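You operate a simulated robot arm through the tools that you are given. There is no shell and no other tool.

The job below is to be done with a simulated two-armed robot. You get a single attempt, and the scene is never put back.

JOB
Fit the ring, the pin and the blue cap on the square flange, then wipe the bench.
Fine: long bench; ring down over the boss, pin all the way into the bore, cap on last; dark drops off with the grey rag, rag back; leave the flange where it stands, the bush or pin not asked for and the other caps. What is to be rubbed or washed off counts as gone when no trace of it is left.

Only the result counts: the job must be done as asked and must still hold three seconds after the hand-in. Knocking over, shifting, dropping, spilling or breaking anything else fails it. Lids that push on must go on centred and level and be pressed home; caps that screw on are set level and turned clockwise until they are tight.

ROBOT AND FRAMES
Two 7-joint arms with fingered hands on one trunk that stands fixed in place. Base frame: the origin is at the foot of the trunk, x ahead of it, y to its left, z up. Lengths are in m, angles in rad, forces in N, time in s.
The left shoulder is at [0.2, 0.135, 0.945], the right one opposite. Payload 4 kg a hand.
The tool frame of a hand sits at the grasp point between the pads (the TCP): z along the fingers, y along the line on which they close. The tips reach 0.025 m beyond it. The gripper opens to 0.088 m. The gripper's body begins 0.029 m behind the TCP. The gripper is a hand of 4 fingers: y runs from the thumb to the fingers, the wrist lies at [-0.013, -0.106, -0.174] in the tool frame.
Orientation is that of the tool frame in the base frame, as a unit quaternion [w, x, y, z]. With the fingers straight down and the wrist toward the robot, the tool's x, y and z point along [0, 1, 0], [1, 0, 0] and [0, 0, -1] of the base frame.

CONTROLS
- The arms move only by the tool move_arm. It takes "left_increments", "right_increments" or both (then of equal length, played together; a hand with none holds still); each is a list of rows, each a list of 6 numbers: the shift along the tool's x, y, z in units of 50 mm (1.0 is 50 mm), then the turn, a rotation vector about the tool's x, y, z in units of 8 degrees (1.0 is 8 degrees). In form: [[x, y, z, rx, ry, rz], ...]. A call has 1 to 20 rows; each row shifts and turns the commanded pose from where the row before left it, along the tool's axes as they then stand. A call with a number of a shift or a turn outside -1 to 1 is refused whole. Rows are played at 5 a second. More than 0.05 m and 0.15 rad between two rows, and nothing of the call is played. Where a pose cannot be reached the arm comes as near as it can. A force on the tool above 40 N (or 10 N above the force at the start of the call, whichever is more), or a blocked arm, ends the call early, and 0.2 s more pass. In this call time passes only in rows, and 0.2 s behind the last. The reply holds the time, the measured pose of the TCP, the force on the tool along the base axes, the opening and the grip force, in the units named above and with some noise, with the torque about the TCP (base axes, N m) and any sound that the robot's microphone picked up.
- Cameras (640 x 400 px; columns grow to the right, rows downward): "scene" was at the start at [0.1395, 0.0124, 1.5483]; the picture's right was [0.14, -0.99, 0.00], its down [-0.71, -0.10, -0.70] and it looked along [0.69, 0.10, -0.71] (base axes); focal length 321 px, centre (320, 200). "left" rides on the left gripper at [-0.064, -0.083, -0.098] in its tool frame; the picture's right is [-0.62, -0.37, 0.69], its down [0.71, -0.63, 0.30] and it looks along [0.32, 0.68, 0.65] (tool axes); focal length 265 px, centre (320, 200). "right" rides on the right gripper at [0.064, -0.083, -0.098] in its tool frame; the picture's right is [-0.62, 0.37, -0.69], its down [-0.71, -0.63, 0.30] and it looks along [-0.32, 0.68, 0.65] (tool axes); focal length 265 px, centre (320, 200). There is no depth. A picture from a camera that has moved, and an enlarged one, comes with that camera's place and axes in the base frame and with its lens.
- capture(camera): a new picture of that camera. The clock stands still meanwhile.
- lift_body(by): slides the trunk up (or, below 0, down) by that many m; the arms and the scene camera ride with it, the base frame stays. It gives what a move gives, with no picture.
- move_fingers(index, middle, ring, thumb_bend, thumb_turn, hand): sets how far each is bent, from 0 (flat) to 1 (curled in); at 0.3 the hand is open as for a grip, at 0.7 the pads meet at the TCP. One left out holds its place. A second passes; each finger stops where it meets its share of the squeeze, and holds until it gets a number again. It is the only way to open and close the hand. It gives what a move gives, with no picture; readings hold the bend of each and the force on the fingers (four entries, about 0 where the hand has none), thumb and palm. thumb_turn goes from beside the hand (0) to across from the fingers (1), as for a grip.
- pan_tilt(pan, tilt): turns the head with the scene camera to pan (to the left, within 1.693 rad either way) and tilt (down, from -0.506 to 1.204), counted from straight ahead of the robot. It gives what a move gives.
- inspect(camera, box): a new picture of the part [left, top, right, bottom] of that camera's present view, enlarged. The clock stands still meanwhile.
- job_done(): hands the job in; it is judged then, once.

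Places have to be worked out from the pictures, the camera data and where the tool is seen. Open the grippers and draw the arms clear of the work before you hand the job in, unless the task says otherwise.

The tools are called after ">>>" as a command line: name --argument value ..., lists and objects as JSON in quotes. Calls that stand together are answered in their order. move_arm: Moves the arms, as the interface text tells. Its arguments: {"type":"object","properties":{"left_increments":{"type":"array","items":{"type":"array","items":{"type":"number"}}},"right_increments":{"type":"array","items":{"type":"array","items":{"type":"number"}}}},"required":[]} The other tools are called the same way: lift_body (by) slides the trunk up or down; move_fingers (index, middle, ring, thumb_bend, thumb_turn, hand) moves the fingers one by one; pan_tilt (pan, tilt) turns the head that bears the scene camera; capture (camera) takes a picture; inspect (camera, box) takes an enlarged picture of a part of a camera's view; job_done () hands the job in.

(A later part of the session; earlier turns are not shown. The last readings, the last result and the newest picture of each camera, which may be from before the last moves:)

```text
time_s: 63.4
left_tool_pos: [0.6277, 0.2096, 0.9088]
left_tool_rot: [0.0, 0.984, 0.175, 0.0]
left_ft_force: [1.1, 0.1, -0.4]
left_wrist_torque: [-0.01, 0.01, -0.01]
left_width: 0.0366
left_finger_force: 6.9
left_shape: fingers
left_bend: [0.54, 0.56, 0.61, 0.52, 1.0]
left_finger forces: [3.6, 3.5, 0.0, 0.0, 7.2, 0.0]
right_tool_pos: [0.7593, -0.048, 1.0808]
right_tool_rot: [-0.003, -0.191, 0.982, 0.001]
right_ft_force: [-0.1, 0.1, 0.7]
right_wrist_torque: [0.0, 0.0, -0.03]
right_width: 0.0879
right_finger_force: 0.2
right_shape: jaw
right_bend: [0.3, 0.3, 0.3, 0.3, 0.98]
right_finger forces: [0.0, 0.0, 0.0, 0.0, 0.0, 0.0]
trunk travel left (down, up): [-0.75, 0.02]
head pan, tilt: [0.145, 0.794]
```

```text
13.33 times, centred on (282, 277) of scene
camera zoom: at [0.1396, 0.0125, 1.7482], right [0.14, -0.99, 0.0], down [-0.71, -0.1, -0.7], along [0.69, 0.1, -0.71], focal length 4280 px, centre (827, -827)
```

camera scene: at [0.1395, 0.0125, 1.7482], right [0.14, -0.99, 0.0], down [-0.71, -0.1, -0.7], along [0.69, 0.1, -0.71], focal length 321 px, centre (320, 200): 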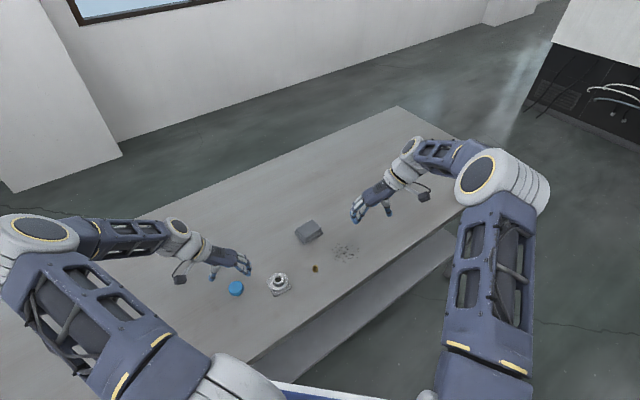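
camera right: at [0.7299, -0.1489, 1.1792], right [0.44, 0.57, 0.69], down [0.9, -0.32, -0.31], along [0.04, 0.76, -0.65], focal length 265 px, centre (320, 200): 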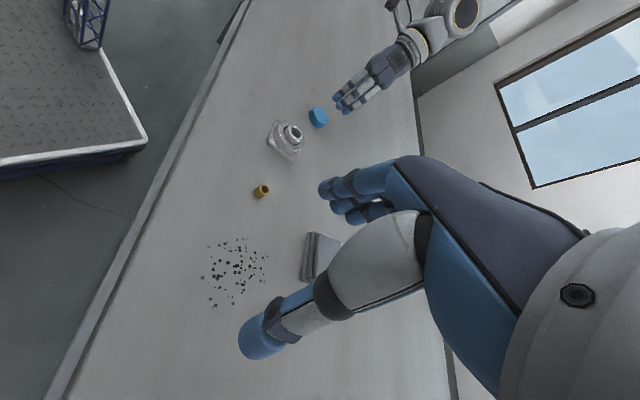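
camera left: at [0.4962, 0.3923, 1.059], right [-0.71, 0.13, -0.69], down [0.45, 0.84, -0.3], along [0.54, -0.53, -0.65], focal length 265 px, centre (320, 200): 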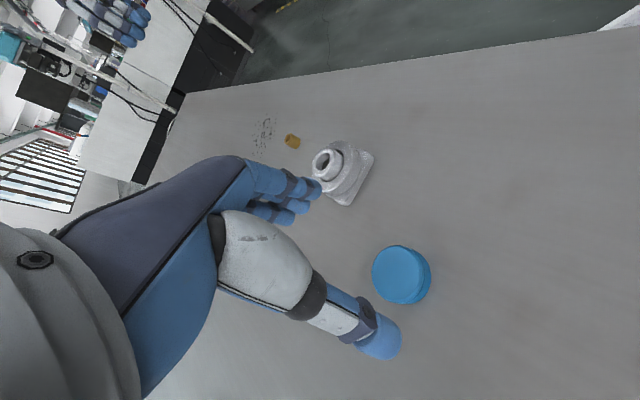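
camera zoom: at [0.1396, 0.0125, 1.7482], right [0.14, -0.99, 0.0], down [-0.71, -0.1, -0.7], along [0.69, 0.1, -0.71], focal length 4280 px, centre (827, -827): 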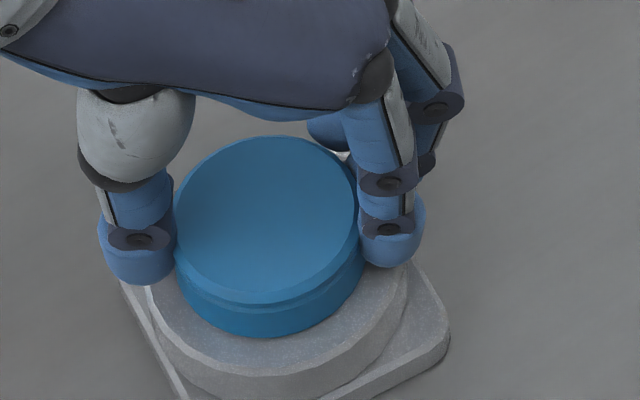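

Still no resistance. Continue with 1 mm steps.

>>> move_arm --left_increments '[[0, 0, 0.02, 0, 0, 0], [0, 0, 0.02, 0, 0, 0], [0, 0, 0.02, 0, 0, 0], [0, 0, 0, 0, 0, 0]]'

>>> inspect --camera "scene" --box '[258, 262, 306, 292]'

>>> inspect --camera "right" --box '[255, 95, 335, 145]'

```text
time_s: 64.4
left_tool_pos: [0.6274, 0.2096, 0.9053]
left_tool_rot: [0.0, 0.985, 0.175, 0.001]
left_ft_force: [-0.8, 0.5, 12.4]
left_wrist_torque: [-0.02, -0.01, 0.04]
left_width: 0.0362
left_finger_force: 8.5
left_shape: fingers
left_bend: [0.55, 0.56, 0.61, 0.52, 1.0]
left_finger forces: [3.6, 6.0, 0.0, 0.1, 7.8, 0.0]
right_tool_pos: [0.7583, -0.0476, 1.0809]
right_tool_rot: [-0.003, -0.191, 0.982, 0.001]
right_ft_force: [0.2, 0.4, -0.6]
right_wrist_torque: [-0.01, 0.02, -0.02]
right_width: 0.0878
right_finger_force: 0.1
right_shape: jaw
right_bend: [0.3, 0.3, 0.3, 0.3, 0.98]
right_finger forces: [0.1, 0.0, 0.0, 0.0, 0.0, 0.0]
trunk travel left (down, up): [-0.75, 0.02]
head pan, tilt: [0.145, 0.794]
```

```text
13.33 times, centred on (282, 277) of scene
camera zoom: at [0.1392, 0.0123, 1.7484], right [0.14, -0.99, 0.0], down [-0.71, -0.1, -0.7], along [0.69, 0.1, -0.71], focal length 4280 px, centre (827, -827)
```

zoom: 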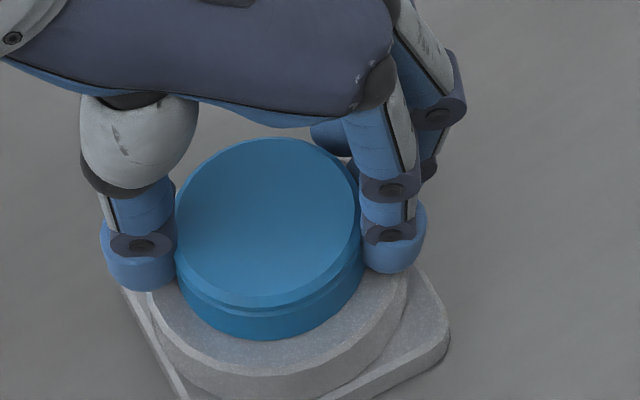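

```text
8.00 times, centred on (295, 120) of right
camera zoom: at [0.7296, -0.1489, 1.1795], right [0.44, 0.57, 0.69], down [0.9, -0.32, -0.31], along [0.04, 0.76, -0.65], focal length 2123 px, centre (520, 840)
```

zoom: 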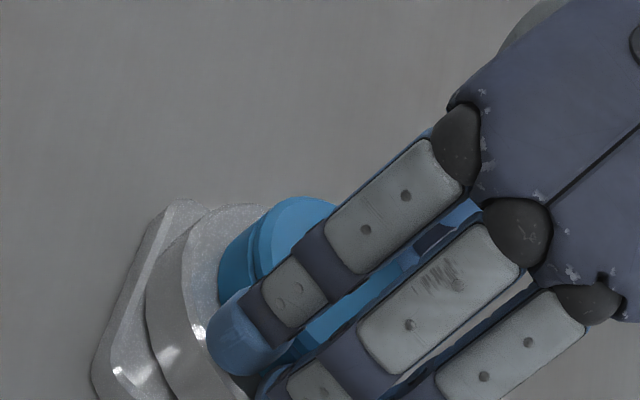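

Contact at 12.4 N, nicely centred (negligible torque). Zoom to see whether the cap has reached the ring top.

>>> inspect --camera "scene" --box '[266, 276, 298, 296]'

>>> inspect --camera "left" --box '[340, 205, 420, 265]'

```text
16.00 times, centred on (282, 286) of scene
camera zoom: at [0.1392, 0.0123, 1.7484], right [0.14, -0.99, 0.0], down [-0.71, -0.1, -0.7], along [0.69, 0.1, -0.71], focal length 5136 px, centre (928, -1176)
```

zoom: 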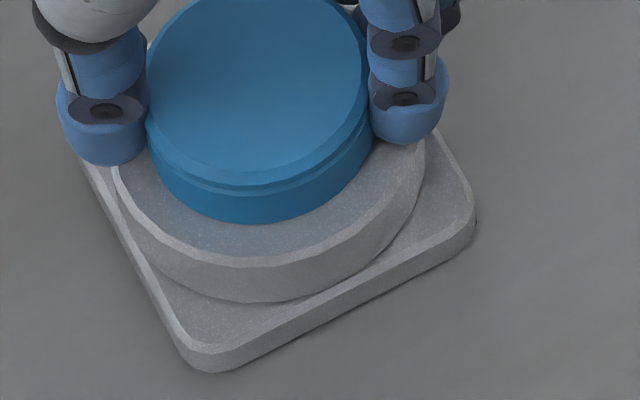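

```text
6.67 times, centred on (380, 235) of left
camera zoom: at [0.5371, 0.2661, 1.0041], right [-0.71, 0.13, -0.69], down [0.45, 0.84, -0.3], along [0.54, -0.53, -0.65], focal length 1769 px, centre (-80, -33)
```

zoom: 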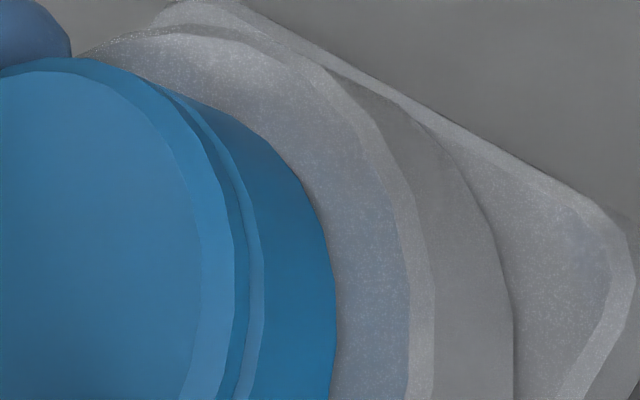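

The cap skirt is about at the ring top. I'll loosen the fingers slightly first, then raise the hand to avoid touching the ring, and then press the cap from above.

>>> move_arm --left_increments '[[0, 0, -0.016, 0, 0, 0], [0, 0, 0, 0, 0, 0]]'

>>> move_fingers --hand "left" --index 0.49 --middle 0.49 --ring 0.49 --thumb_bend 0.48

>>> inspect --camera "scene" --box '[258, 266, 306, 296]'

```text
time_s: 65.0
left_tool_pos: [0.6264, 0.2099, 0.9055]
left_tool_rot: [0.0, 0.984, 0.176, 0.0]
left_ft_force: [0.6, -1.4, 8.4]
left_wrist_torque: [-0.05, -0.04, 0.03]
left_width: 0.0362
left_finger_force: 7.5
left_shape: fingers
left_bend: [0.54, 0.56, 0.61, 0.52, 1.0]
left_finger forces: [4.4, 4.4, 0.0, 0.1, 7.1, 0.0]
right_tool_pos: [0.7596, -0.0484, 1.0802]
right_tool_rot: [-0.004, -0.19, 0.982, 0.0]
right_ft_force: [-0.5, -0.7, 1.1]
right_wrist_torque: [0.02, -0.02, -0.03]
right_width: 0.0875
right_finger_force: 0.0
right_shape: jaw
right_bend: [0.3, 0.3, 0.3, 0.3, 0.98]
right_finger forces: [0.0, 0.1, 0.0, 0.0, 0.1, 0.0]
trunk travel left (down, up): [-0.75, 0.02]
head pan, tilt: [0.145, 0.794]
```

```text
time_s: 66.0
left_tool_pos: [0.626, 0.21, 0.9063]
left_tool_rot: [0.001, 0.985, 0.175, 0.0]
left_ft_force: [-0.3, -0.2, -0.2]
left_wrist_torque: [0.0, -0.01, -0.03]
left_width: 0.0445
left_finger_force: 0.1
left_shape: fingers
left_bend: [0.49, 0.49, 0.49, 0.48, 1.0]
left_finger forces: [0.1, 0.0, 0.0, 0.0, 0.0, 0.1]
right_tool_pos: [0.7593, -0.0478, 1.0817]
right_tool_rot: [-0.004, -0.191, 0.982, 0.0]
right_ft_force: [0.2, 0.4, -0.1]
right_wrist_torque: [-0.02, 0.02, 0.02]
right_width: 0.0874
right_finger_force: 0.0
right_shape: jaw
right_bend: [0.3, 0.3, 0.3, 0.3, 0.98]
right_finger forces: [0.0, 0.1, 0.1, 0.1, 0.1, 0.1]
trunk travel left (down, up): [-0.75, 0.02]
head pan, tilt: [0.145, 0.794]
```

```text
13.33 times, centred on (282, 281) of scene
camera zoom: at [0.1396, 0.0125, 1.7482], right [0.14, -0.99, 0.0], down [-0.71, -0.1, -0.7], along [0.69, 0.1, -0.71], focal length 4280 px, centre (827, -880)
```

zoom: 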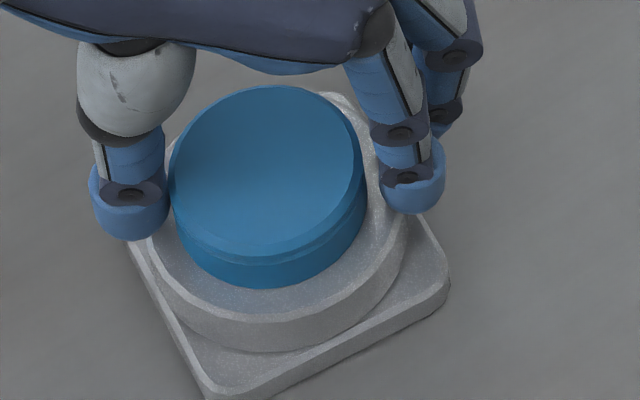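

Fingers are free of the cap. Raise a little, open fully and lift clear for an unobstructed look.

>>> move_arm --left_increments '[[0, 0, -0.1, 0, 0, 0], [0, 0, 0, 0, 0, 0]]'

>>> move_fingers --hand "left" --index 0.38 --middle 0.38 --ring 0.38 --thumb_bend 0.36

>>> move_arm --left_increments '[[0, 0, -0.4, 0, 0, 0], [0, 0, -0.8, 0, 0, 0], [0, 0, 0, 0, 0, 0]]'

>>> inspect --camera "scene" --box '[258, 262, 306, 298]'

>>> inspect --camera "right" --box '[255, 105, 335, 165]'

```text
time_s: 66.6
left_tool_pos: [0.6262, 0.2093, 0.91]
left_tool_rot: [0.0, 0.984, 0.176, 0.0]
left_ft_force: [0.6, -0.4, 0.1]
left_wrist_torque: [0.03, 0.02, -0.01]
left_width: 0.0444
left_finger_force: 0.1
left_shape: fingers
left_bend: [0.49, 0.49, 0.49, 0.48, 1.0]
left_finger forces: [0.0, 0.0, 0.0, 0.0, 0.1, 0.1]
right_tool_pos: [0.7591, -0.0477, 1.0815]
right_tool_rot: [-0.003, -0.191, 0.982, 0.0]
right_ft_force: [-0.6, 0.1, 0.0]
right_wrist_torque: [-0.03, -0.01, -0.02]
right_width: 0.0874
right_finger_force: 0.0
right_shape: jaw
right_bend: [0.3, 0.3, 0.3, 0.3, 0.98]
right_finger forces: [0.1, 0.0, 0.0, 0.0, 0.0, 0.0]
trunk travel left (down, up): [-0.75, 0.02]
head pan, tilt: [0.145, 0.794]
```

```text
time_s: 67.6
left_tool_pos: [0.627, 0.2096, 0.91]
left_tool_rot: [0.001, 0.985, 0.175, 0.001]
left_ft_force: [-0.2, 0.2, 0.4]
left_wrist_torque: [0.01, -0.01, -0.06]
left_width: 0.0696
left_finger_force: 0.0
left_shape: fingers
left_bend: [0.38, 0.38, 0.38, 0.36, 0.98]
left_finger forces: [0.0, 0.0, 0.1, 0.1, 0.0, 0.0]
right_tool_pos: [0.7598, -0.0476, 1.0808]
right_tool_rot: [-0.004, -0.191, 0.982, 0.001]
right_ft_force: [-0.3, 0.6, 0.3]
right_wrist_torque: [-0.03, -0.03, -0.03]
right_width: 0.0876
right_finger_force: 0.1
right_shape: jaw
right_bend: [0.3, 0.3, 0.3, 0.3, 0.98]
right_finger forces: [0.1, 0.0, 0.1, 0.0, 0.0, 0.0]
trunk travel left (down, up): [-0.75, 0.02]
head pan, tilt: [0.145, 0.794]
```

```text
time_s: 68.4
left_tool_pos: [0.627, 0.21, 0.9714]
left_tool_rot: [0.0, 0.984, 0.176, 0.001]
left_ft_force: [-0.1, 0.0, 0.7]
left_wrist_torque: [0.02, 0.01, 0.03]
left_width: 0.0697
left_finger_force: 0.0
left_shape: fingers
left_bend: [0.38, 0.38, 0.38, 0.36, 0.98]
left_finger forces: [0.1, 0.1, 0.0, 0.0, 0.1, 0.0]
right_tool_pos: [0.7588, -0.0483, 1.0805]
right_tool_rot: [-0.004, -0.191, 0.982, 0.0]
right_ft_force: [-0.1, 0.1, -0.6]
right_wrist_torque: [0.01, 0.03, 0.01]
right_width: 0.0879
right_finger_force: 0.1
right_shape: jaw
right_bend: [0.3, 0.3, 0.3, 0.3, 0.98]
right_finger forces: [0.1, 0.1, 0.0, 0.0, 0.0, 0.1]
trunk travel left (down, up): [-0.75, 0.02]
head pan, tilt: [0.145, 0.794]
```

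```text
11.11 times, centred on (282, 280) of scene
camera zoom: at [0.1396, 0.0125, 1.7482], right [0.14, -0.99, 0.0], down [-0.71, -0.1, -0.7], along [0.69, 0.1, -0.71], focal length 3567 px, centre (742, -689)
```

zoom: 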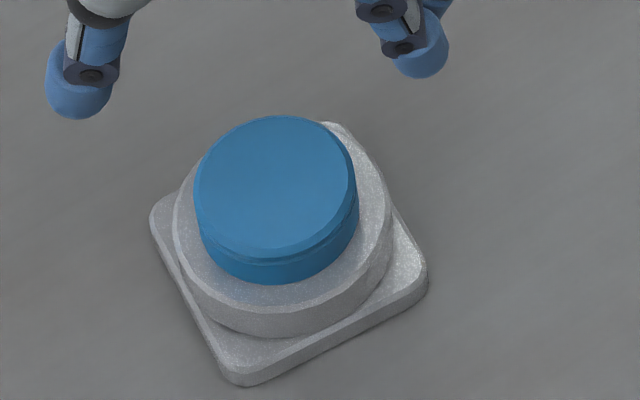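

```text
6.67 times, centred on (295, 135) of right
camera zoom: at [0.7299, -0.1489, 1.1792], right [0.44, 0.57, 0.69], down [0.9, -0.32, -0.31], along [0.04, 0.76, -0.65], focal length 1769 px, centre (487, 633)
```

zoom: 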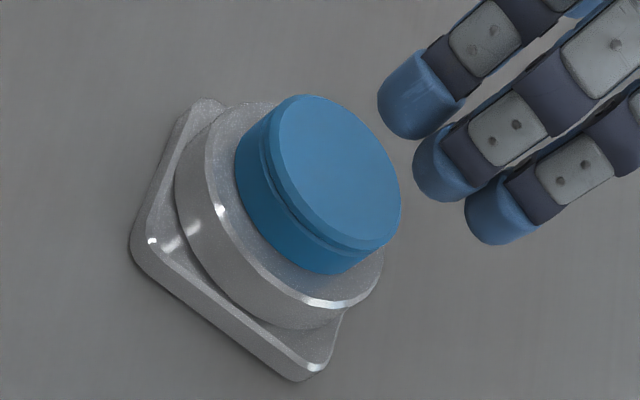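

The cap sits on the boss, level and centred. I'll zoom in to judge seating before pressing from above.

>>> inspect --camera "right" --box '[272, 115, 320, 145]'

>>> inspect --camera "scene" --box '[262, 270, 302, 295]'

>>> capture --camera "left"

```text
13.33 times, centred on (296, 130) of right
camera zoom: at [0.7299, -0.1489, 1.1792], right [0.44, 0.57, 0.69], down [0.9, -0.32, -0.31], along [0.04, 0.76, -0.65], focal length 3539 px, centre (640, 1133)
```

zoom: 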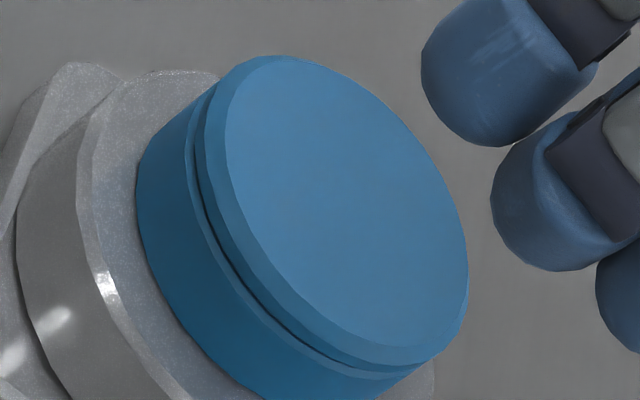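

```text
16.00 times, centred on (282, 282) of scene
camera zoom: at [0.1396, 0.0125, 1.7482], right [0.14, -0.99, 0.0], down [-0.71, -0.1, -0.7], along [0.69, 0.1, -0.71], focal length 5136 px, centre (928, -1120)
```

zoom: 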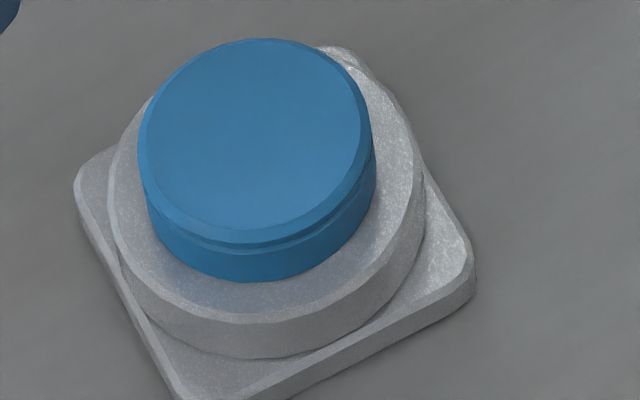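

```text
taken
camera left: at [0.5368, 0.2675, 1.0699], right [-0.71, 0.13, -0.69], down [0.45, 0.84, -0.3], along [0.54, -0.53, -0.65], focal length 265 px, centre (320, 200)
```

left: 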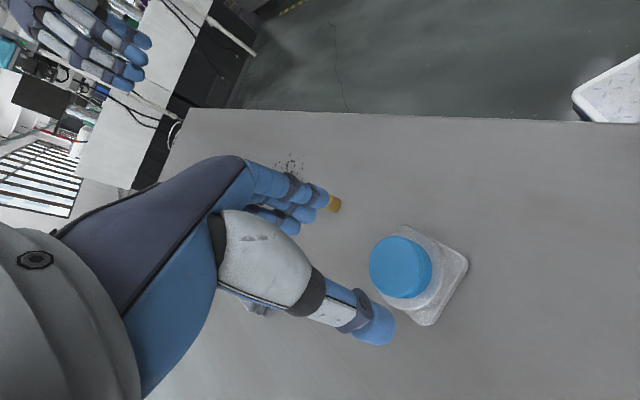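

Cap appears home (its top ≈0.889 vs boss 0.887). To be sure, I'll close the fingers into a point and press on the cap centre from above.

>>> move_fingers --hand "left" --index 0.72 --middle 0.72 --ring 0.72 --thumb_bend 0.7

>>> move_arm --left_increments '[[0.06, 0, 0.4, 0, 0, 0], [0, 0, 0.5, 0, 0, 0], [0, 0, 0, 0, 0, 0]]'

>>> inspect --camera "scene" --box '[254, 256, 310, 291]'

>>> inspect --camera "right" --box '[255, 95, 351, 155]'

```text
time_s: 69.4
left_tool_pos: [0.6267, 0.2122, 0.9712]
left_tool_rot: [0.0, 0.985, 0.175, 0.0]
left_ft_force: [0.4, 0.6, -0.4]
left_wrist_torque: [0.0, -0.02, 0.02]
left_width: 0.0001
left_finger_force: 0.0
left_shape: fingers
left_bend: [0.72, 0.72, 0.72, 0.69, 1.0]
left_finger forces: [0.1, 0.0, 0.1, 0.0, 0.0, 0.0]
right_tool_pos: [0.7583, -0.0466, 1.0799]
right_tool_rot: [-0.003, -0.19, 0.982, 0.0]
right_ft_force: [-0.4, -1.6, -0.7]
right_wrist_torque: [-0.01, 0.02, 0.01]
right_width: 0.0876
right_finger_force: 0.0
right_shape: jaw
right_bend: [0.3, 0.3, 0.3, 0.3, 0.98]
right_finger forces: [0.0, 0.1, 0.0, 0.0, 0.0, 0.0]
trunk travel left (down, up): [-0.75, 0.02]
head pan, tilt: [0.145, 0.794]
```

```text
time_s: 70.2
left_tool_pos: [0.6294, 0.2111, 0.9256]
left_tool_rot: [0.0, 0.985, 0.174, 0.001]
left_ft_force: [0.0, 0.0, -0.7]
left_wrist_torque: [0.0, 0.0, -0.01]
left_width: 0.0001
left_finger_force: 0.0
left_shape: fingers
left_bend: [0.72, 0.72, 0.72, 0.69, 1.0]
left_finger forces: [0.1, 0.0, 0.0, 0.1, 0.1, 0.0]
right_tool_pos: [0.7584, -0.0488, 1.0815]
right_tool_rot: [-0.004, -0.191, 0.982, 0.0]
right_ft_force: [0.2, 0.3, 1.4]
right_wrist_torque: [0.02, 0.02, -0.04]
right_width: 0.0877
right_finger_force: 0.1
right_shape: jaw
right_bend: [0.3, 0.3, 0.3, 0.3, 0.98]
right_finger forces: [0.0, 0.0, 0.0, 0.0, 0.0, 0.1]
trunk travel left (down, up): [-0.75, 0.02]
head pan, tilt: [0.145, 0.794]
```

```text
11.43 times, centred on (282, 274) of scene
camera zoom: at [0.1395, 0.0125, 1.7483], right [0.14, -0.99, 0.0], down [-0.71, -0.1, -0.7], along [0.69, 0.1, -0.71], focal length 3669 px, centre (754, -640)
```

zoom: 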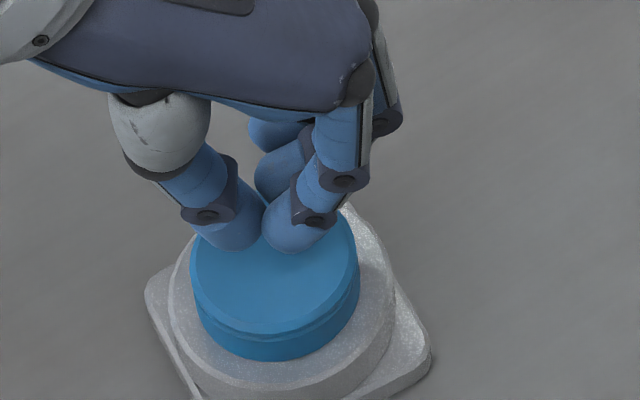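

```text
6.67 times, centred on (303, 125) of right
camera zoom: at [0.7299, -0.1489, 1.1792], right [0.44, 0.57, 0.69], down [0.9, -0.32, -0.31], along [0.04, 0.76, -0.65], focal length 1769 px, centre (433, 700)
```

zoom: 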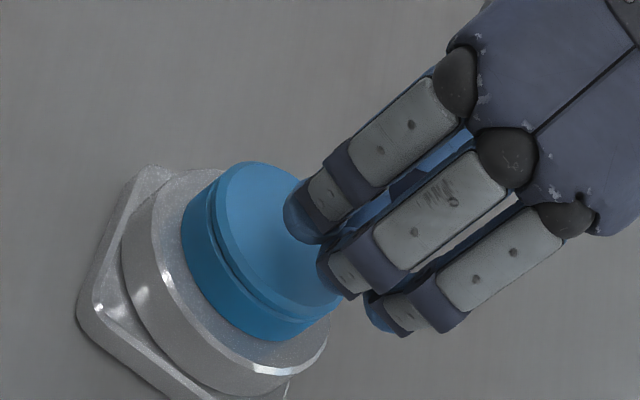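

Fingertips are centred above the cap. Lower to contact and build up the press.

>>> move_arm --left_increments '[[0, 0, 0.04, 0, 0, 0], [0, 0, 0.04, 0, 0, 0], [0, 0, 0.04, 0, 0, 0], [0, 0, 0.04, 0, 0, 0], [0, 0, 0.04, 0, 0, 0], [0, 0, 0.03, 0, 0, 0]]'

>>> inspect --camera "scene" --box '[254, 262, 310, 297]'

```text
time_s: 71.5
left_tool_pos: [0.6323, 0.2118, 0.9193]
left_tool_rot: [0.0, 0.984, 0.176, 0.004]
left_ft_force: [-2.6, 2.3, 19.6]
left_wrist_torque: [0.27, 0.24, 0.03]
left_width: 0.0002
left_finger_force: 10.5
left_shape: fingers
left_bend: [0.72, 0.72, 0.72, 0.7, 1.0]
left_finger forces: [0.0, 0.0, 0.0, 0.0, 20.4, 0.0]
right_tool_pos: [0.7571, -0.0477, 1.0798]
right_tool_rot: [-0.003, -0.191, 0.982, 0.0]
right_ft_force: [0.6, -1.0, -0.7]
right_wrist_torque: [0.01, -0.02, 0.01]
right_width: 0.0874
right_finger_force: 0.0
right_shape: jaw
right_bend: [0.3, 0.3, 0.3, 0.3, 0.98]
right_finger forces: [0.0, 0.0, 0.0, 0.0, 0.1, 0.0]
trunk travel left (down, up): [-0.75, 0.02]
head pan, tilt: [0.145, 0.794]
stopped in row 6 (left hand): the force on the tool passed its limit at 44 N (the readings are from after the stop); the commanded pose is now the measured one
```

```text
11.43 times, centred on (282, 280) of scene
camera zoom: at [0.1387, 0.0124, 1.7483], right [0.14, -0.99, 0.0], down [-0.71, -0.1, -0.7], along [0.69, 0.1, -0.71], focal length 3669 px, centre (754, -709)
```

zoom: 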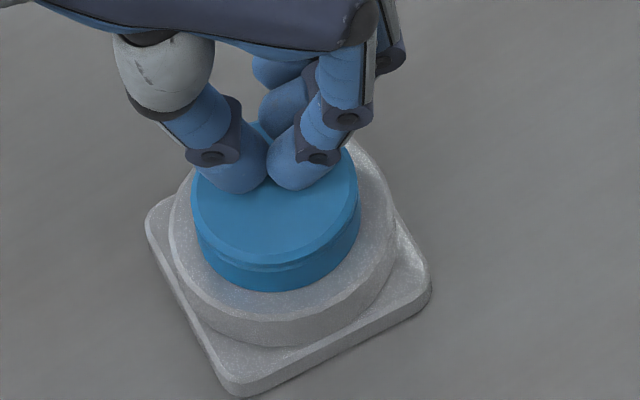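

The press reached 44 N, mostly on the thumb tip ~14 mm off centre. I'll raise, shift so the thumb tip is over the cap centre, and press again moderately.

>>> move_arm --left_increments '[[0, 0, -0.16, 0, 0, 0], [0.092, 0.262, 0, 0, 0, 0], [0, 0, 0, 0, 0, 0]]'

>>> inspect --camera "scene" --box '[254, 262, 310, 297]'

>>> inspect --camera "right" --box '[265, 105, 329, 145]'

```text
time_s: 72.3
left_tool_pos: [0.6401, 0.2016, 0.9255]
left_tool_rot: [0.0, 0.984, 0.176, 0.003]
left_ft_force: [0.0, -0.6, 0.4]
left_wrist_torque: [0.02, -0.01, 0.0]
left_width: 0.0
left_finger_force: 0.0
left_shape: fingers
left_bend: [0.72, 0.72, 0.72, 0.69, 1.0]
left_finger forces: [0.0, 0.1, 0.0, 0.0, 0.0, 0.1]
right_tool_pos: [0.7583, -0.0473, 1.0808]
right_tool_rot: [-0.003, -0.191, 0.982, 0.0]
right_ft_force: [-0.3, 0.3, 0.0]
right_wrist_torque: [-0.01, 0.0, 0.0]
right_width: 0.0878
right_finger_force: 0.1
right_shape: jaw
right_bend: [0.3, 0.3, 0.3, 0.3, 0.98]
right_finger forces: [0.1, 0.0, 0.0, 0.1, 0.0, 0.0]
trunk travel left (down, up): [-0.75, 0.02]
head pan, tilt: [0.145, 0.794]
```

```text
11.43 times, centred on (282, 280) of scene
camera zoom: at [0.1395, 0.0125, 1.7482], right [0.15, -0.99, 0.0], down [-0.71, -0.1, -0.7], along [0.69, 0.1, -0.71], focal length 3669 px, centre (754, -709)
```

zoom: 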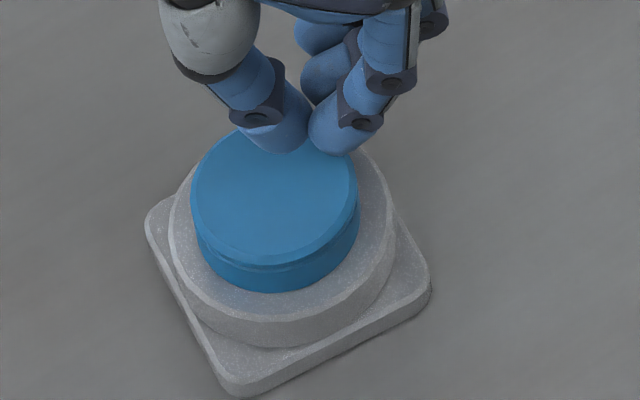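

```text
10.00 times, centred on (297, 125) of right
camera zoom: at [0.7299, -0.1488, 1.1792], right [0.44, 0.57, 0.69], down [0.9, -0.32, -0.31], along [0.04, 0.76, -0.65], focal length 2654 px, centre (550, 950)
```

zoom: 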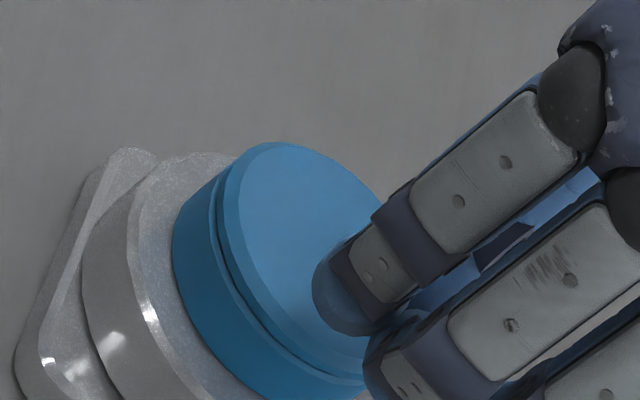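

I'll shift 5 mm back in −x so the thumb tip lands on the cap centre and press.

>>> move_arm --left_increments '[[-0.094, -0.034, 0, 0, 0, 0], [0, 0, 0.04, 0, 0, 0], [0, 0, 0.04, 0, 0, 0], [0, 0, 0.03, 0, 0, 0], [0, 0, 0.02, 0, 0, 0], [0, 0, 0.02, 0, 0, 0]]'

>>> inspect --camera "scene" --box '[254, 262, 310, 297]'

```text
time_s: 73.7
left_tool_pos: [0.6359, 0.1991, 0.9197]
left_tool_rot: [0.001, 0.984, 0.177, 0.002]
left_ft_force: [-1.4, 2.0, 12.9]
left_wrist_torque: [0.19, 0.11, 0.0]
left_width: 0.0
left_finger_force: 6.3
left_shape: fingers
left_bend: [0.72, 0.72, 0.72, 0.7, 1.0]
left_finger forces: [0.0, 0.0, 0.0, 0.0, 13.4, 0.2]
right_tool_pos: [0.7597, -0.0473, 1.0804]
right_tool_rot: [-0.003, -0.191, 0.981, 0.001]
right_ft_force: [0.6, -0.4, 0.0]
right_wrist_torque: [0.03, 0.02, -0.01]
right_width: 0.0877
right_finger_force: 0.2
right_shape: jaw
right_bend: [0.3, 0.3, 0.3, 0.3, 0.98]
right_finger forces: [0.1, 0.1, 0.0, 0.0, 0.0, 0.0]
trunk travel left (down, up): [-0.75, 0.02]
head pan, tilt: [0.145, 0.794]
```

```text
11.43 times, centred on (282, 280) of scene
camera zoom: at [0.1391, 0.0124, 1.7486], right [0.15, -0.99, 0.0], down [-0.71, -0.1, -0.7], along [0.69, 0.1, -0.71], focal length 3669 px, centre (754, -709)
```

zoom: 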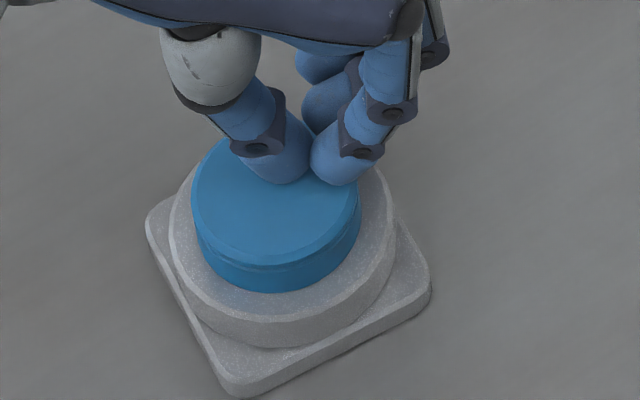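

Contact near the cap centre at 13 N. Pressing 2 mm more to about 30 N.

>>> move_arm --left_increments '[[0, 0, 0.02, 0, 0, 0], [0, 0, 0.02, 0, 0, 0], [0, 0, 0, 0, 0, 0]]'

>>> inspect --camera "scene" --box '[254, 262, 310, 297]'

```text
time_s: 74.5
left_tool_pos: [0.6368, 0.2015, 0.9179]
left_tool_rot: [0.002, 0.984, 0.177, 0.005]
left_ft_force: [-2.6, 2.8, 18.1]
left_wrist_torque: [0.23, 0.21, 0.0]
left_width: 0.0002
left_finger_force: 9.6
left_shape: fingers
left_bend: [0.72, 0.72, 0.72, 0.7, 1.0]
left_finger forces: [0.0, 0.0, 0.0, 0.0, 19.3, 0.1]
right_tool_pos: [0.7582, -0.0465, 1.081]
right_tool_rot: [-0.004, -0.191, 0.982, 0.0]
right_ft_force: [0.3, 0.3, 0.9]
right_wrist_torque: [0.01, -0.01, -0.01]
right_width: 0.0875
right_finger_force: 0.0
right_shape: jaw
right_bend: [0.3, 0.3, 0.3, 0.3, 0.98]
right_finger forces: [0.0, 0.1, 0.0, 0.0, 0.1, 0.0]
trunk travel left (down, up): [-0.75, 0.02]
head pan, tilt: [0.145, 0.794]
stopped in row 3 (left hand): the force on the tool passed its limit at 41 N (the readings are from after the stop); the commanded pose is now the measured one
```

```text
11.43 times, centred on (282, 280) of scene
camera zoom: at [0.1387, 0.0124, 1.7481], right [0.14, -0.99, 0.0], down [-0.71, -0.1, -0.7], along [0.69, 0.1, -0.71], focal length 3669 px, centre (754, -709)
```

zoom: 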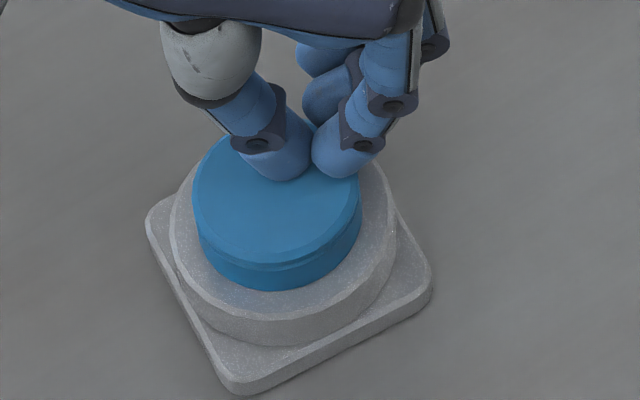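

Pressed to 41 N near the centre with no further travel — the cap is home. Lift the hand away and inspect.

>>> move_arm --left_increments '[[0, 0, -0.4, 0, 0, 0], [0, 0, -0.9, 0, 0, 0], [0, 0, -0.9, 0, 0, 0]]'

>>> inspect --camera "scene" --box '[258, 268, 306, 298]'

>>> inspect --camera "right" --box '[262, 110, 326, 155]'

>>> capture --camera "left"

```text
time_s: 75.3
left_tool_pos: [0.6354, 0.1997, 1.0275]
left_tool_rot: [0.0, 0.984, 0.176, 0.003]
left_ft_force: [0.8, 0.3, 0.6]
left_wrist_torque: [-0.02, 0.02, 0.0]
left_width: 0.0
left_finger_force: 0.0
left_shape: fingers
left_bend: [0.72, 0.72, 0.72, 0.69, 1.0]
left_finger forces: [0.1, 0.0, 0.0, 0.0, 0.0, 0.1]
right_tool_pos: [0.7582, -0.0474, 1.0802]
right_tool_rot: [-0.003, -0.191, 0.982, 0.0]
right_ft_force: [-0.4, 1.2, -0.3]
right_wrist_torque: [0.01, -0.02, -0.02]
right_width: 0.0875
right_finger_force: 0.0
right_shape: jaw
right_bend: [0.3, 0.3, 0.3, 0.3, 0.98]
right_finger forces: [0.0, 0.0, 0.0, 0.0, 0.0, 0.1]
trunk travel left (down, up): [-0.75, 0.02]
head pan, tilt: [0.145, 0.794]
```

```text
13.33 times, centred on (282, 283) of scene
camera zoom: at [0.1399, 0.0125, 1.7481], right [0.14, -0.99, 0.0], down [-0.71, -0.1, -0.7], along [0.69, 0.1, -0.71], focal length 4280 px, centre (827, -907)
```

zoom: 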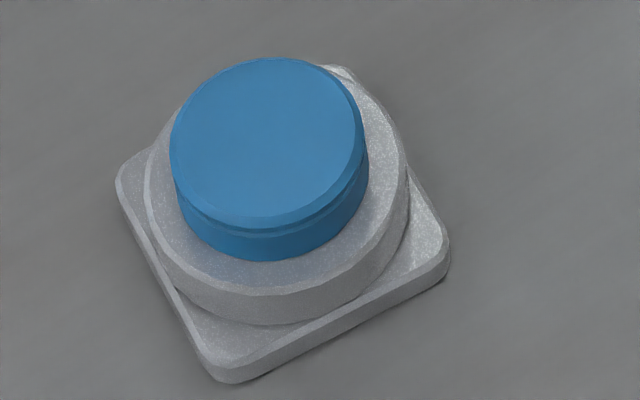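

```text
8.89 times, centred on (294, 132) of right
camera zoom: at [0.7301, -0.1489, 1.179], right [0.44, 0.57, 0.69], down [0.9, -0.32, -0.31], along [0.04, 0.76, -0.65], focal length 2359 px, centre (551, 800)
```

zoom: 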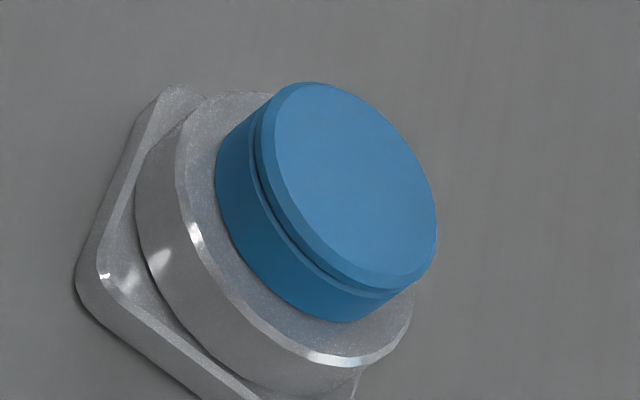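

```text
taken
camera left: at [0.5447, 0.256, 1.1257], right [-0.7, 0.13, -0.7], down [0.45, 0.84, -0.3], along [0.55, -0.53, -0.65], focal length 265 px, centre (320, 200)
```

left: 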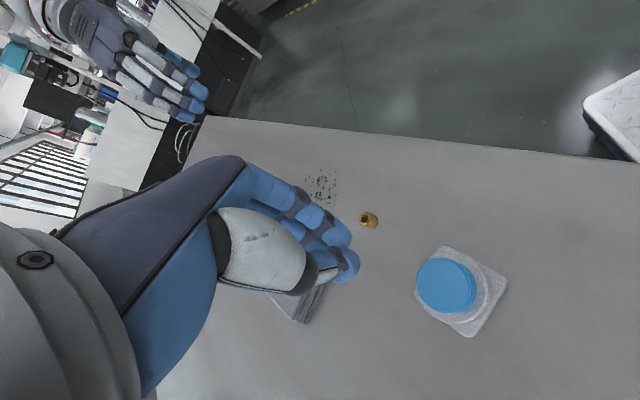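

The cap is centred, level and down on the ring. Now the wiping: I'll open and retreat the left hand to the left, out of the way.

>>> move_arm --left_increments '[[0, -0.2, -0.8, 0, 0, 0], [0, -0.85, -0.4, 0, 0, 0], [0, -0.9, -0.3, 0, 0, 0], [0, -0.9, -0.2, 0, 0, 0], [0, -0.9, 0, 0, 0, 0]]'

>>> move_fingers --hand "left" --index 0.3 --middle 0.3 --ring 0.3 --thumb_bend 0.3

>>> capture --camera "scene"

>>> inspect --camera "scene" --box '[284, 212, 332, 282]'

>>> inspect --camera "scene" --box '[322, 236, 370, 266]'

```text
time_s: 76.5
left_tool_pos: [0.571, 0.3759, 1.1115]
left_tool_rot: [0.001, 0.984, 0.177, 0.004]
left_ft_force: [-1.1, -0.6, 0.1]
left_wrist_torque: [0.03, 0.01, -0.01]
left_width: 0.0001
left_finger_force: 0.1
left_shape: fingers
left_bend: [0.72, 0.72, 0.72, 0.69, 1.0]
left_finger forces: [0.0, 0.0, 0.1, 0.0, 0.1, 0.0]
right_tool_pos: [0.7596, -0.0487, 1.0804]
right_tool_rot: [-0.003, -0.191, 0.982, 0.0]
right_ft_force: [-0.8, -0.2, -0.4]
right_wrist_torque: [0.02, -0.02, -0.04]
right_width: 0.0876
right_finger_force: 0.0
right_shape: jaw
right_bend: [0.3, 0.3, 0.3, 0.3, 0.98]
right_finger forces: [0.0, 0.1, 0.1, 0.1, 0.0, 0.0]
trunk travel left (down, up): [-0.75, 0.02]
head pan, tilt: [0.145, 0.794]
```

```text
time_s: 77.5
left_tool_pos: [0.5713, 0.3756, 1.1096]
left_tool_rot: [0.001, 0.984, 0.177, 0.004]
left_ft_force: [-0.4, 0.4, 0.3]
left_wrist_torque: [0.0, -0.04, 0.0]
left_width: 0.0845
left_finger_force: 0.1
left_shape: fingers
left_bend: [0.3, 0.3, 0.3, 0.3, 0.98]
left_finger forces: [0.0, 0.0, 0.0, 0.0, 0.0, 0.0]
right_tool_pos: [0.7582, -0.0476, 1.0819]
right_tool_rot: [-0.004, -0.191, 0.982, 0.001]
right_ft_force: [0.5, 0.8, 0.3]
right_wrist_torque: [-0.03, 0.0, -0.02]
right_width: 0.0875
right_finger_force: 0.1
right_shape: jaw
right_bend: [0.3, 0.3, 0.3, 0.3, 0.98]
right_finger forces: [0.0, 0.0, 0.1, 0.1, 0.0, 0.0]
trunk travel left (down, up): [-0.75, 0.02]
head pan, tilt: [0.145, 0.794]
```

```text
taken
camera scene: at [0.1395, 0.0125, 1.7482], right [0.14, -0.99, 0.0], down [-0.71, -0.1, -0.7], along [0.69, 0.1, -0.71], focal length 321 px, centre (320, 200)
```

scene: 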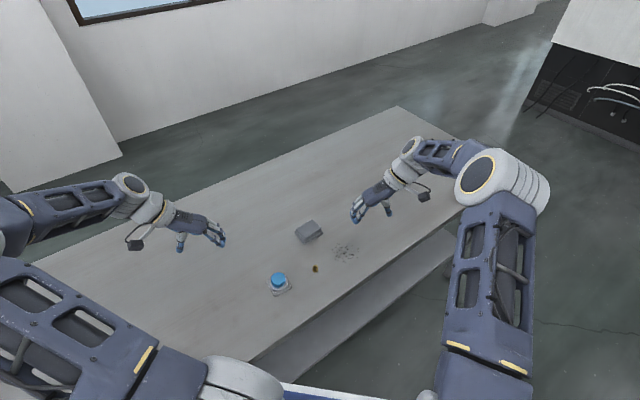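

```text
5.71 times, centred on (308, 247) of scene
camera zoom: at [0.1395, 0.0125, 1.7482], right [0.14, -0.99, 0.0], down [-0.71, -0.1, -0.7], along [0.69, 0.1, -0.71], focal length 1834 px, centre (389, -69)
```

zoom: 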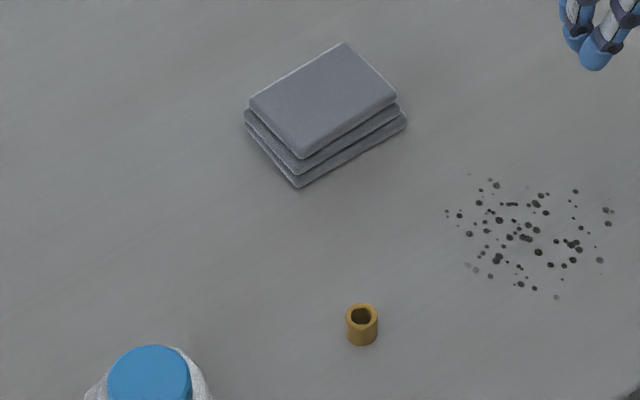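

```text
13.33 times, centred on (346, 251) of scene
camera zoom: at [0.1395, 0.0125, 1.7482], right [0.14, -0.99, 0.0], down [-0.71, -0.1, -0.7], along [0.69, 0.1, -0.71], focal length 4280 px, centre (-27, -480)
```

zoom: 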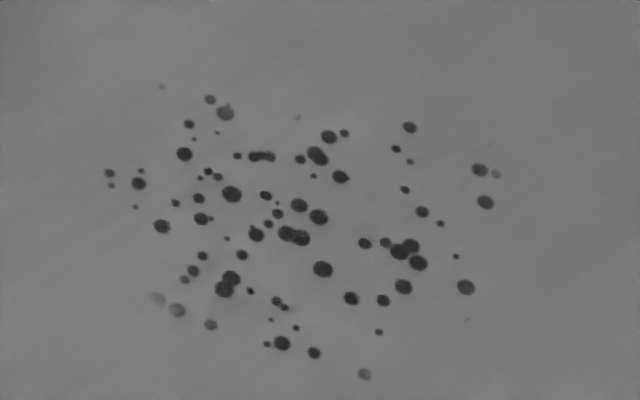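

Drops span about x 0.736–0.817, y −0.027–0.073; the rag's centre is ≈(0.842, 0.156) with its short side along 48°. I'll turn the right hand to yaw 48° so its fingers straddle the rag's short side, and move above it.

>>> move_arm --right_increments '[[0, 0, 0, 0, 0, 0.892], [0, 0, 0, 0, 0, 0.892], [0, 0, 0, 0, 0, 0.892], [0, 0, 0, 0, 0, 0.892], [0, 0, 0, 0, 0, 0.892], [0, 0, 0, 0, 0, 0.892], [0, 0, 0, 0, 0, 0.892], [0, 0, 0, 0, 0, 0.892], [0, 0, 0, 0, 0, 0.892], [0, 0, 0, 0, 0, 0]]'

>>> capture --camera "right"

```text
time_s: 79.7
left_tool_pos: [0.5722, 0.3769, 1.11]
left_tool_rot: [-0.001, 0.984, 0.176, 0.004]
left_ft_force: [0.5, -0.5, 0.1]
left_wrist_torque: [-0.03, -0.02, 0.01]
left_width: 0.0843
left_finger_force: 0.1
left_shape: fingers
left_bend: [0.3, 0.3, 0.3, 0.3, 0.98]
left_finger forces: [0.1, 0.1, 0.1, 0.1, 0.1, 0.0]
right_tool_pos: [0.7587, -0.0471, 1.0813]
right_tool_rot: [-0.004, 0.362, 0.932, -0.001]
right_ft_force: [0.5, 0.4, -0.9]
right_wrist_torque: [-0.02, -0.02, 0.0]
right_width: 0.0876
right_finger_force: 0.1
right_shape: jaw
right_bend: [0.3, 0.3, 0.3, 0.3, 0.98]
right_finger forces: [0.0, 0.1, 0.0, 0.0, 0.0, 0.0]
trunk travel left (down, up): [-0.75, 0.02]
head pan, tilt: [0.145, 0.794]
```

```text
taken
camera right: at [0.6545, -0.0664, 1.1802], right [0.71, -0.15, 0.69], down [0.1, -0.95, -0.31], along [0.7, 0.29, -0.66], focal length 265 px, centre (320, 200)
```

right: 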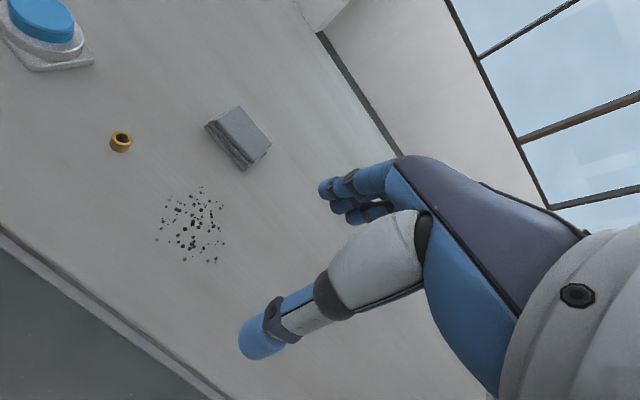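

Orientation is right. Now translate above the rag to z≈1.0.

>>> move_arm --right_increments '[[0.302, 0.824, 0.32, 0, 0, 0], [0.302, 0.824, 0.32, 0, 0, 0], [0.302, 0.824, 0.32, 0, 0, 0], [0.302, 0.824, 0.32, 0, 0, 0], [0.302, 0.824, 0.32, 0, 0, 0], [0, 0, 0, 0, 0, 0]]'

>>> capture --camera "right"

>>> capture --camera "scene"

```text
time_s: 81.1
left_tool_pos: [0.5712, 0.3761, 1.1101]
left_tool_rot: [0.001, 0.984, 0.178, 0.003]
left_ft_force: [0.9, -0.4, 0.5]
left_wrist_torque: [-0.04, -0.01, 0.0]
left_width: 0.0843
left_finger_force: 0.0
left_shape: fingers
left_bend: [0.3, 0.3, 0.3, 0.3, 0.98]
left_finger forces: [0.0, 0.1, 0.0, 0.1, 0.1, 0.0]
right_tool_pos: [0.8404, 0.1581, 1.0007]
right_tool_rot: [-0.003, 0.361, 0.933, -0.001]
right_ft_force: [0.5, -0.1, -0.4]
right_wrist_torque: [-0.02, -0.02, 0.01]
right_width: 0.0875
right_finger_force: 0.1
right_shape: jaw
right_bend: [0.3, 0.3, 0.3, 0.3, 0.98]
right_finger forces: [0.1, 0.0, 0.0, 0.0, 0.0, 0.0]
trunk travel left (down, up): [-0.75, 0.02]
head pan, tilt: [0.145, 0.794]
```

```text
taken
camera right: at [0.7369, 0.1396, 1.0992], right [0.71, -0.14, 0.69], down [0.1, -0.95, -0.3], along [0.69, 0.29, -0.66], focal length 265 px, centre (320, 200)
```

right: 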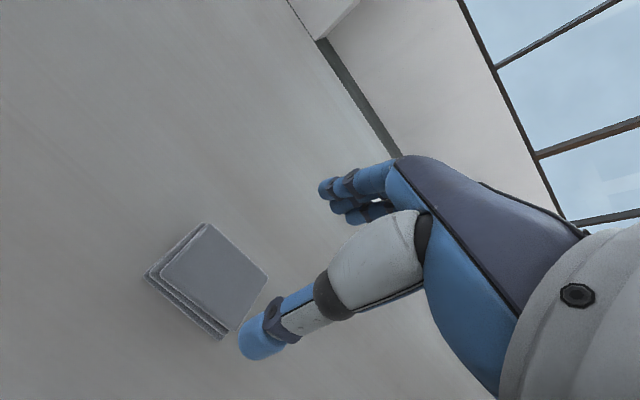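

```text
taken
camera scene: at [0.1395, 0.0125, 1.7482], right [0.15, -0.99, 0.0], down [-0.71, -0.1, -0.7], along [0.69, 0.1, -0.71], focal length 321 px, centre (320, 200)
```

scene: 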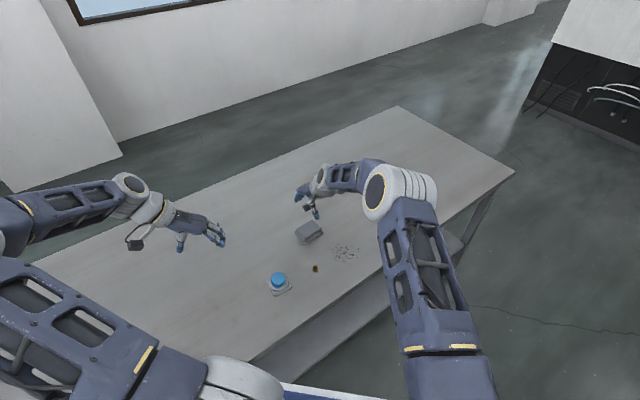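

I'll zoom in on the rag in the right camera and scene camera for accurate alignment.

>>> inspect --camera "right" --box '[130, 205, 290, 345]'

>>> inspect --camera "scene" --box '[276, 180, 356, 250]'

>>> inspect --camera "left" --box '[0, 0, 640, 400]'

```text
2.86 times, centred on (210, 275) of right
camera zoom: at [0.7369, 0.1396, 1.0992], right [0.71, -0.14, 0.69], down [0.1, -0.95, -0.3], along [0.69, 0.29, -0.66], focal length 758 px, centre (634, -14)
```

zoom: 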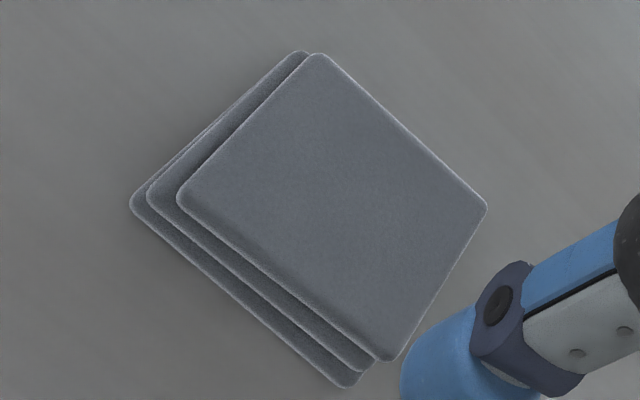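

```text
5.71 times, centred on (316, 215) of scene
camera zoom: at [0.1395, 0.0125, 1.7482], right [0.15, -0.99, 0.0], down [-0.71, -0.1, -0.7], along [0.69, 0.1, -0.71], focal length 1834 px, centre (343, 114)
```

zoom: 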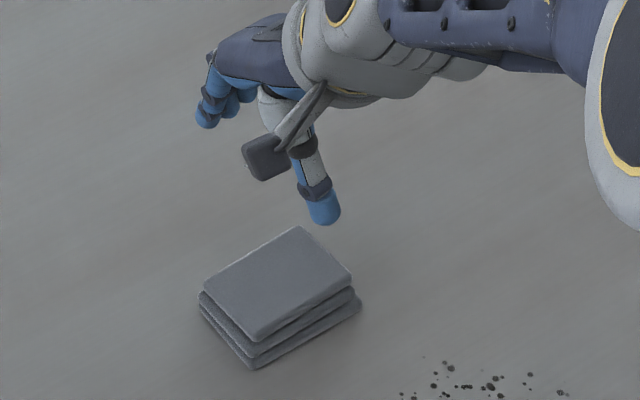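

```text
1.00 times, centred on (320, 200) of left (not enlarged: the box is as wide or as high as the picture)
camera zoom: at [0.4813, 0.4322, 1.208], right [-0.7, 0.13, -0.7], down [0.45, 0.84, -0.3], along [0.55, -0.53, -0.65], focal length 265 px, centre (320, 200)
```

zoom: 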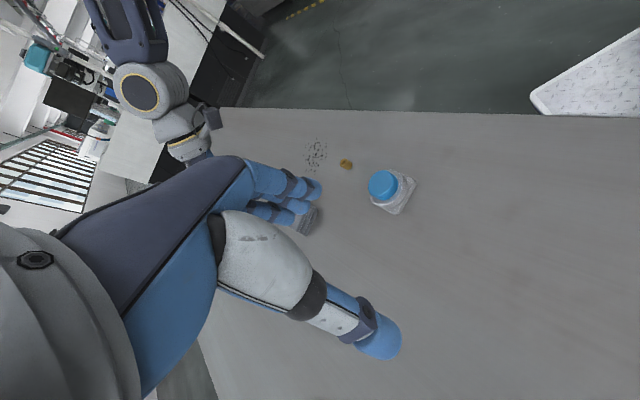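

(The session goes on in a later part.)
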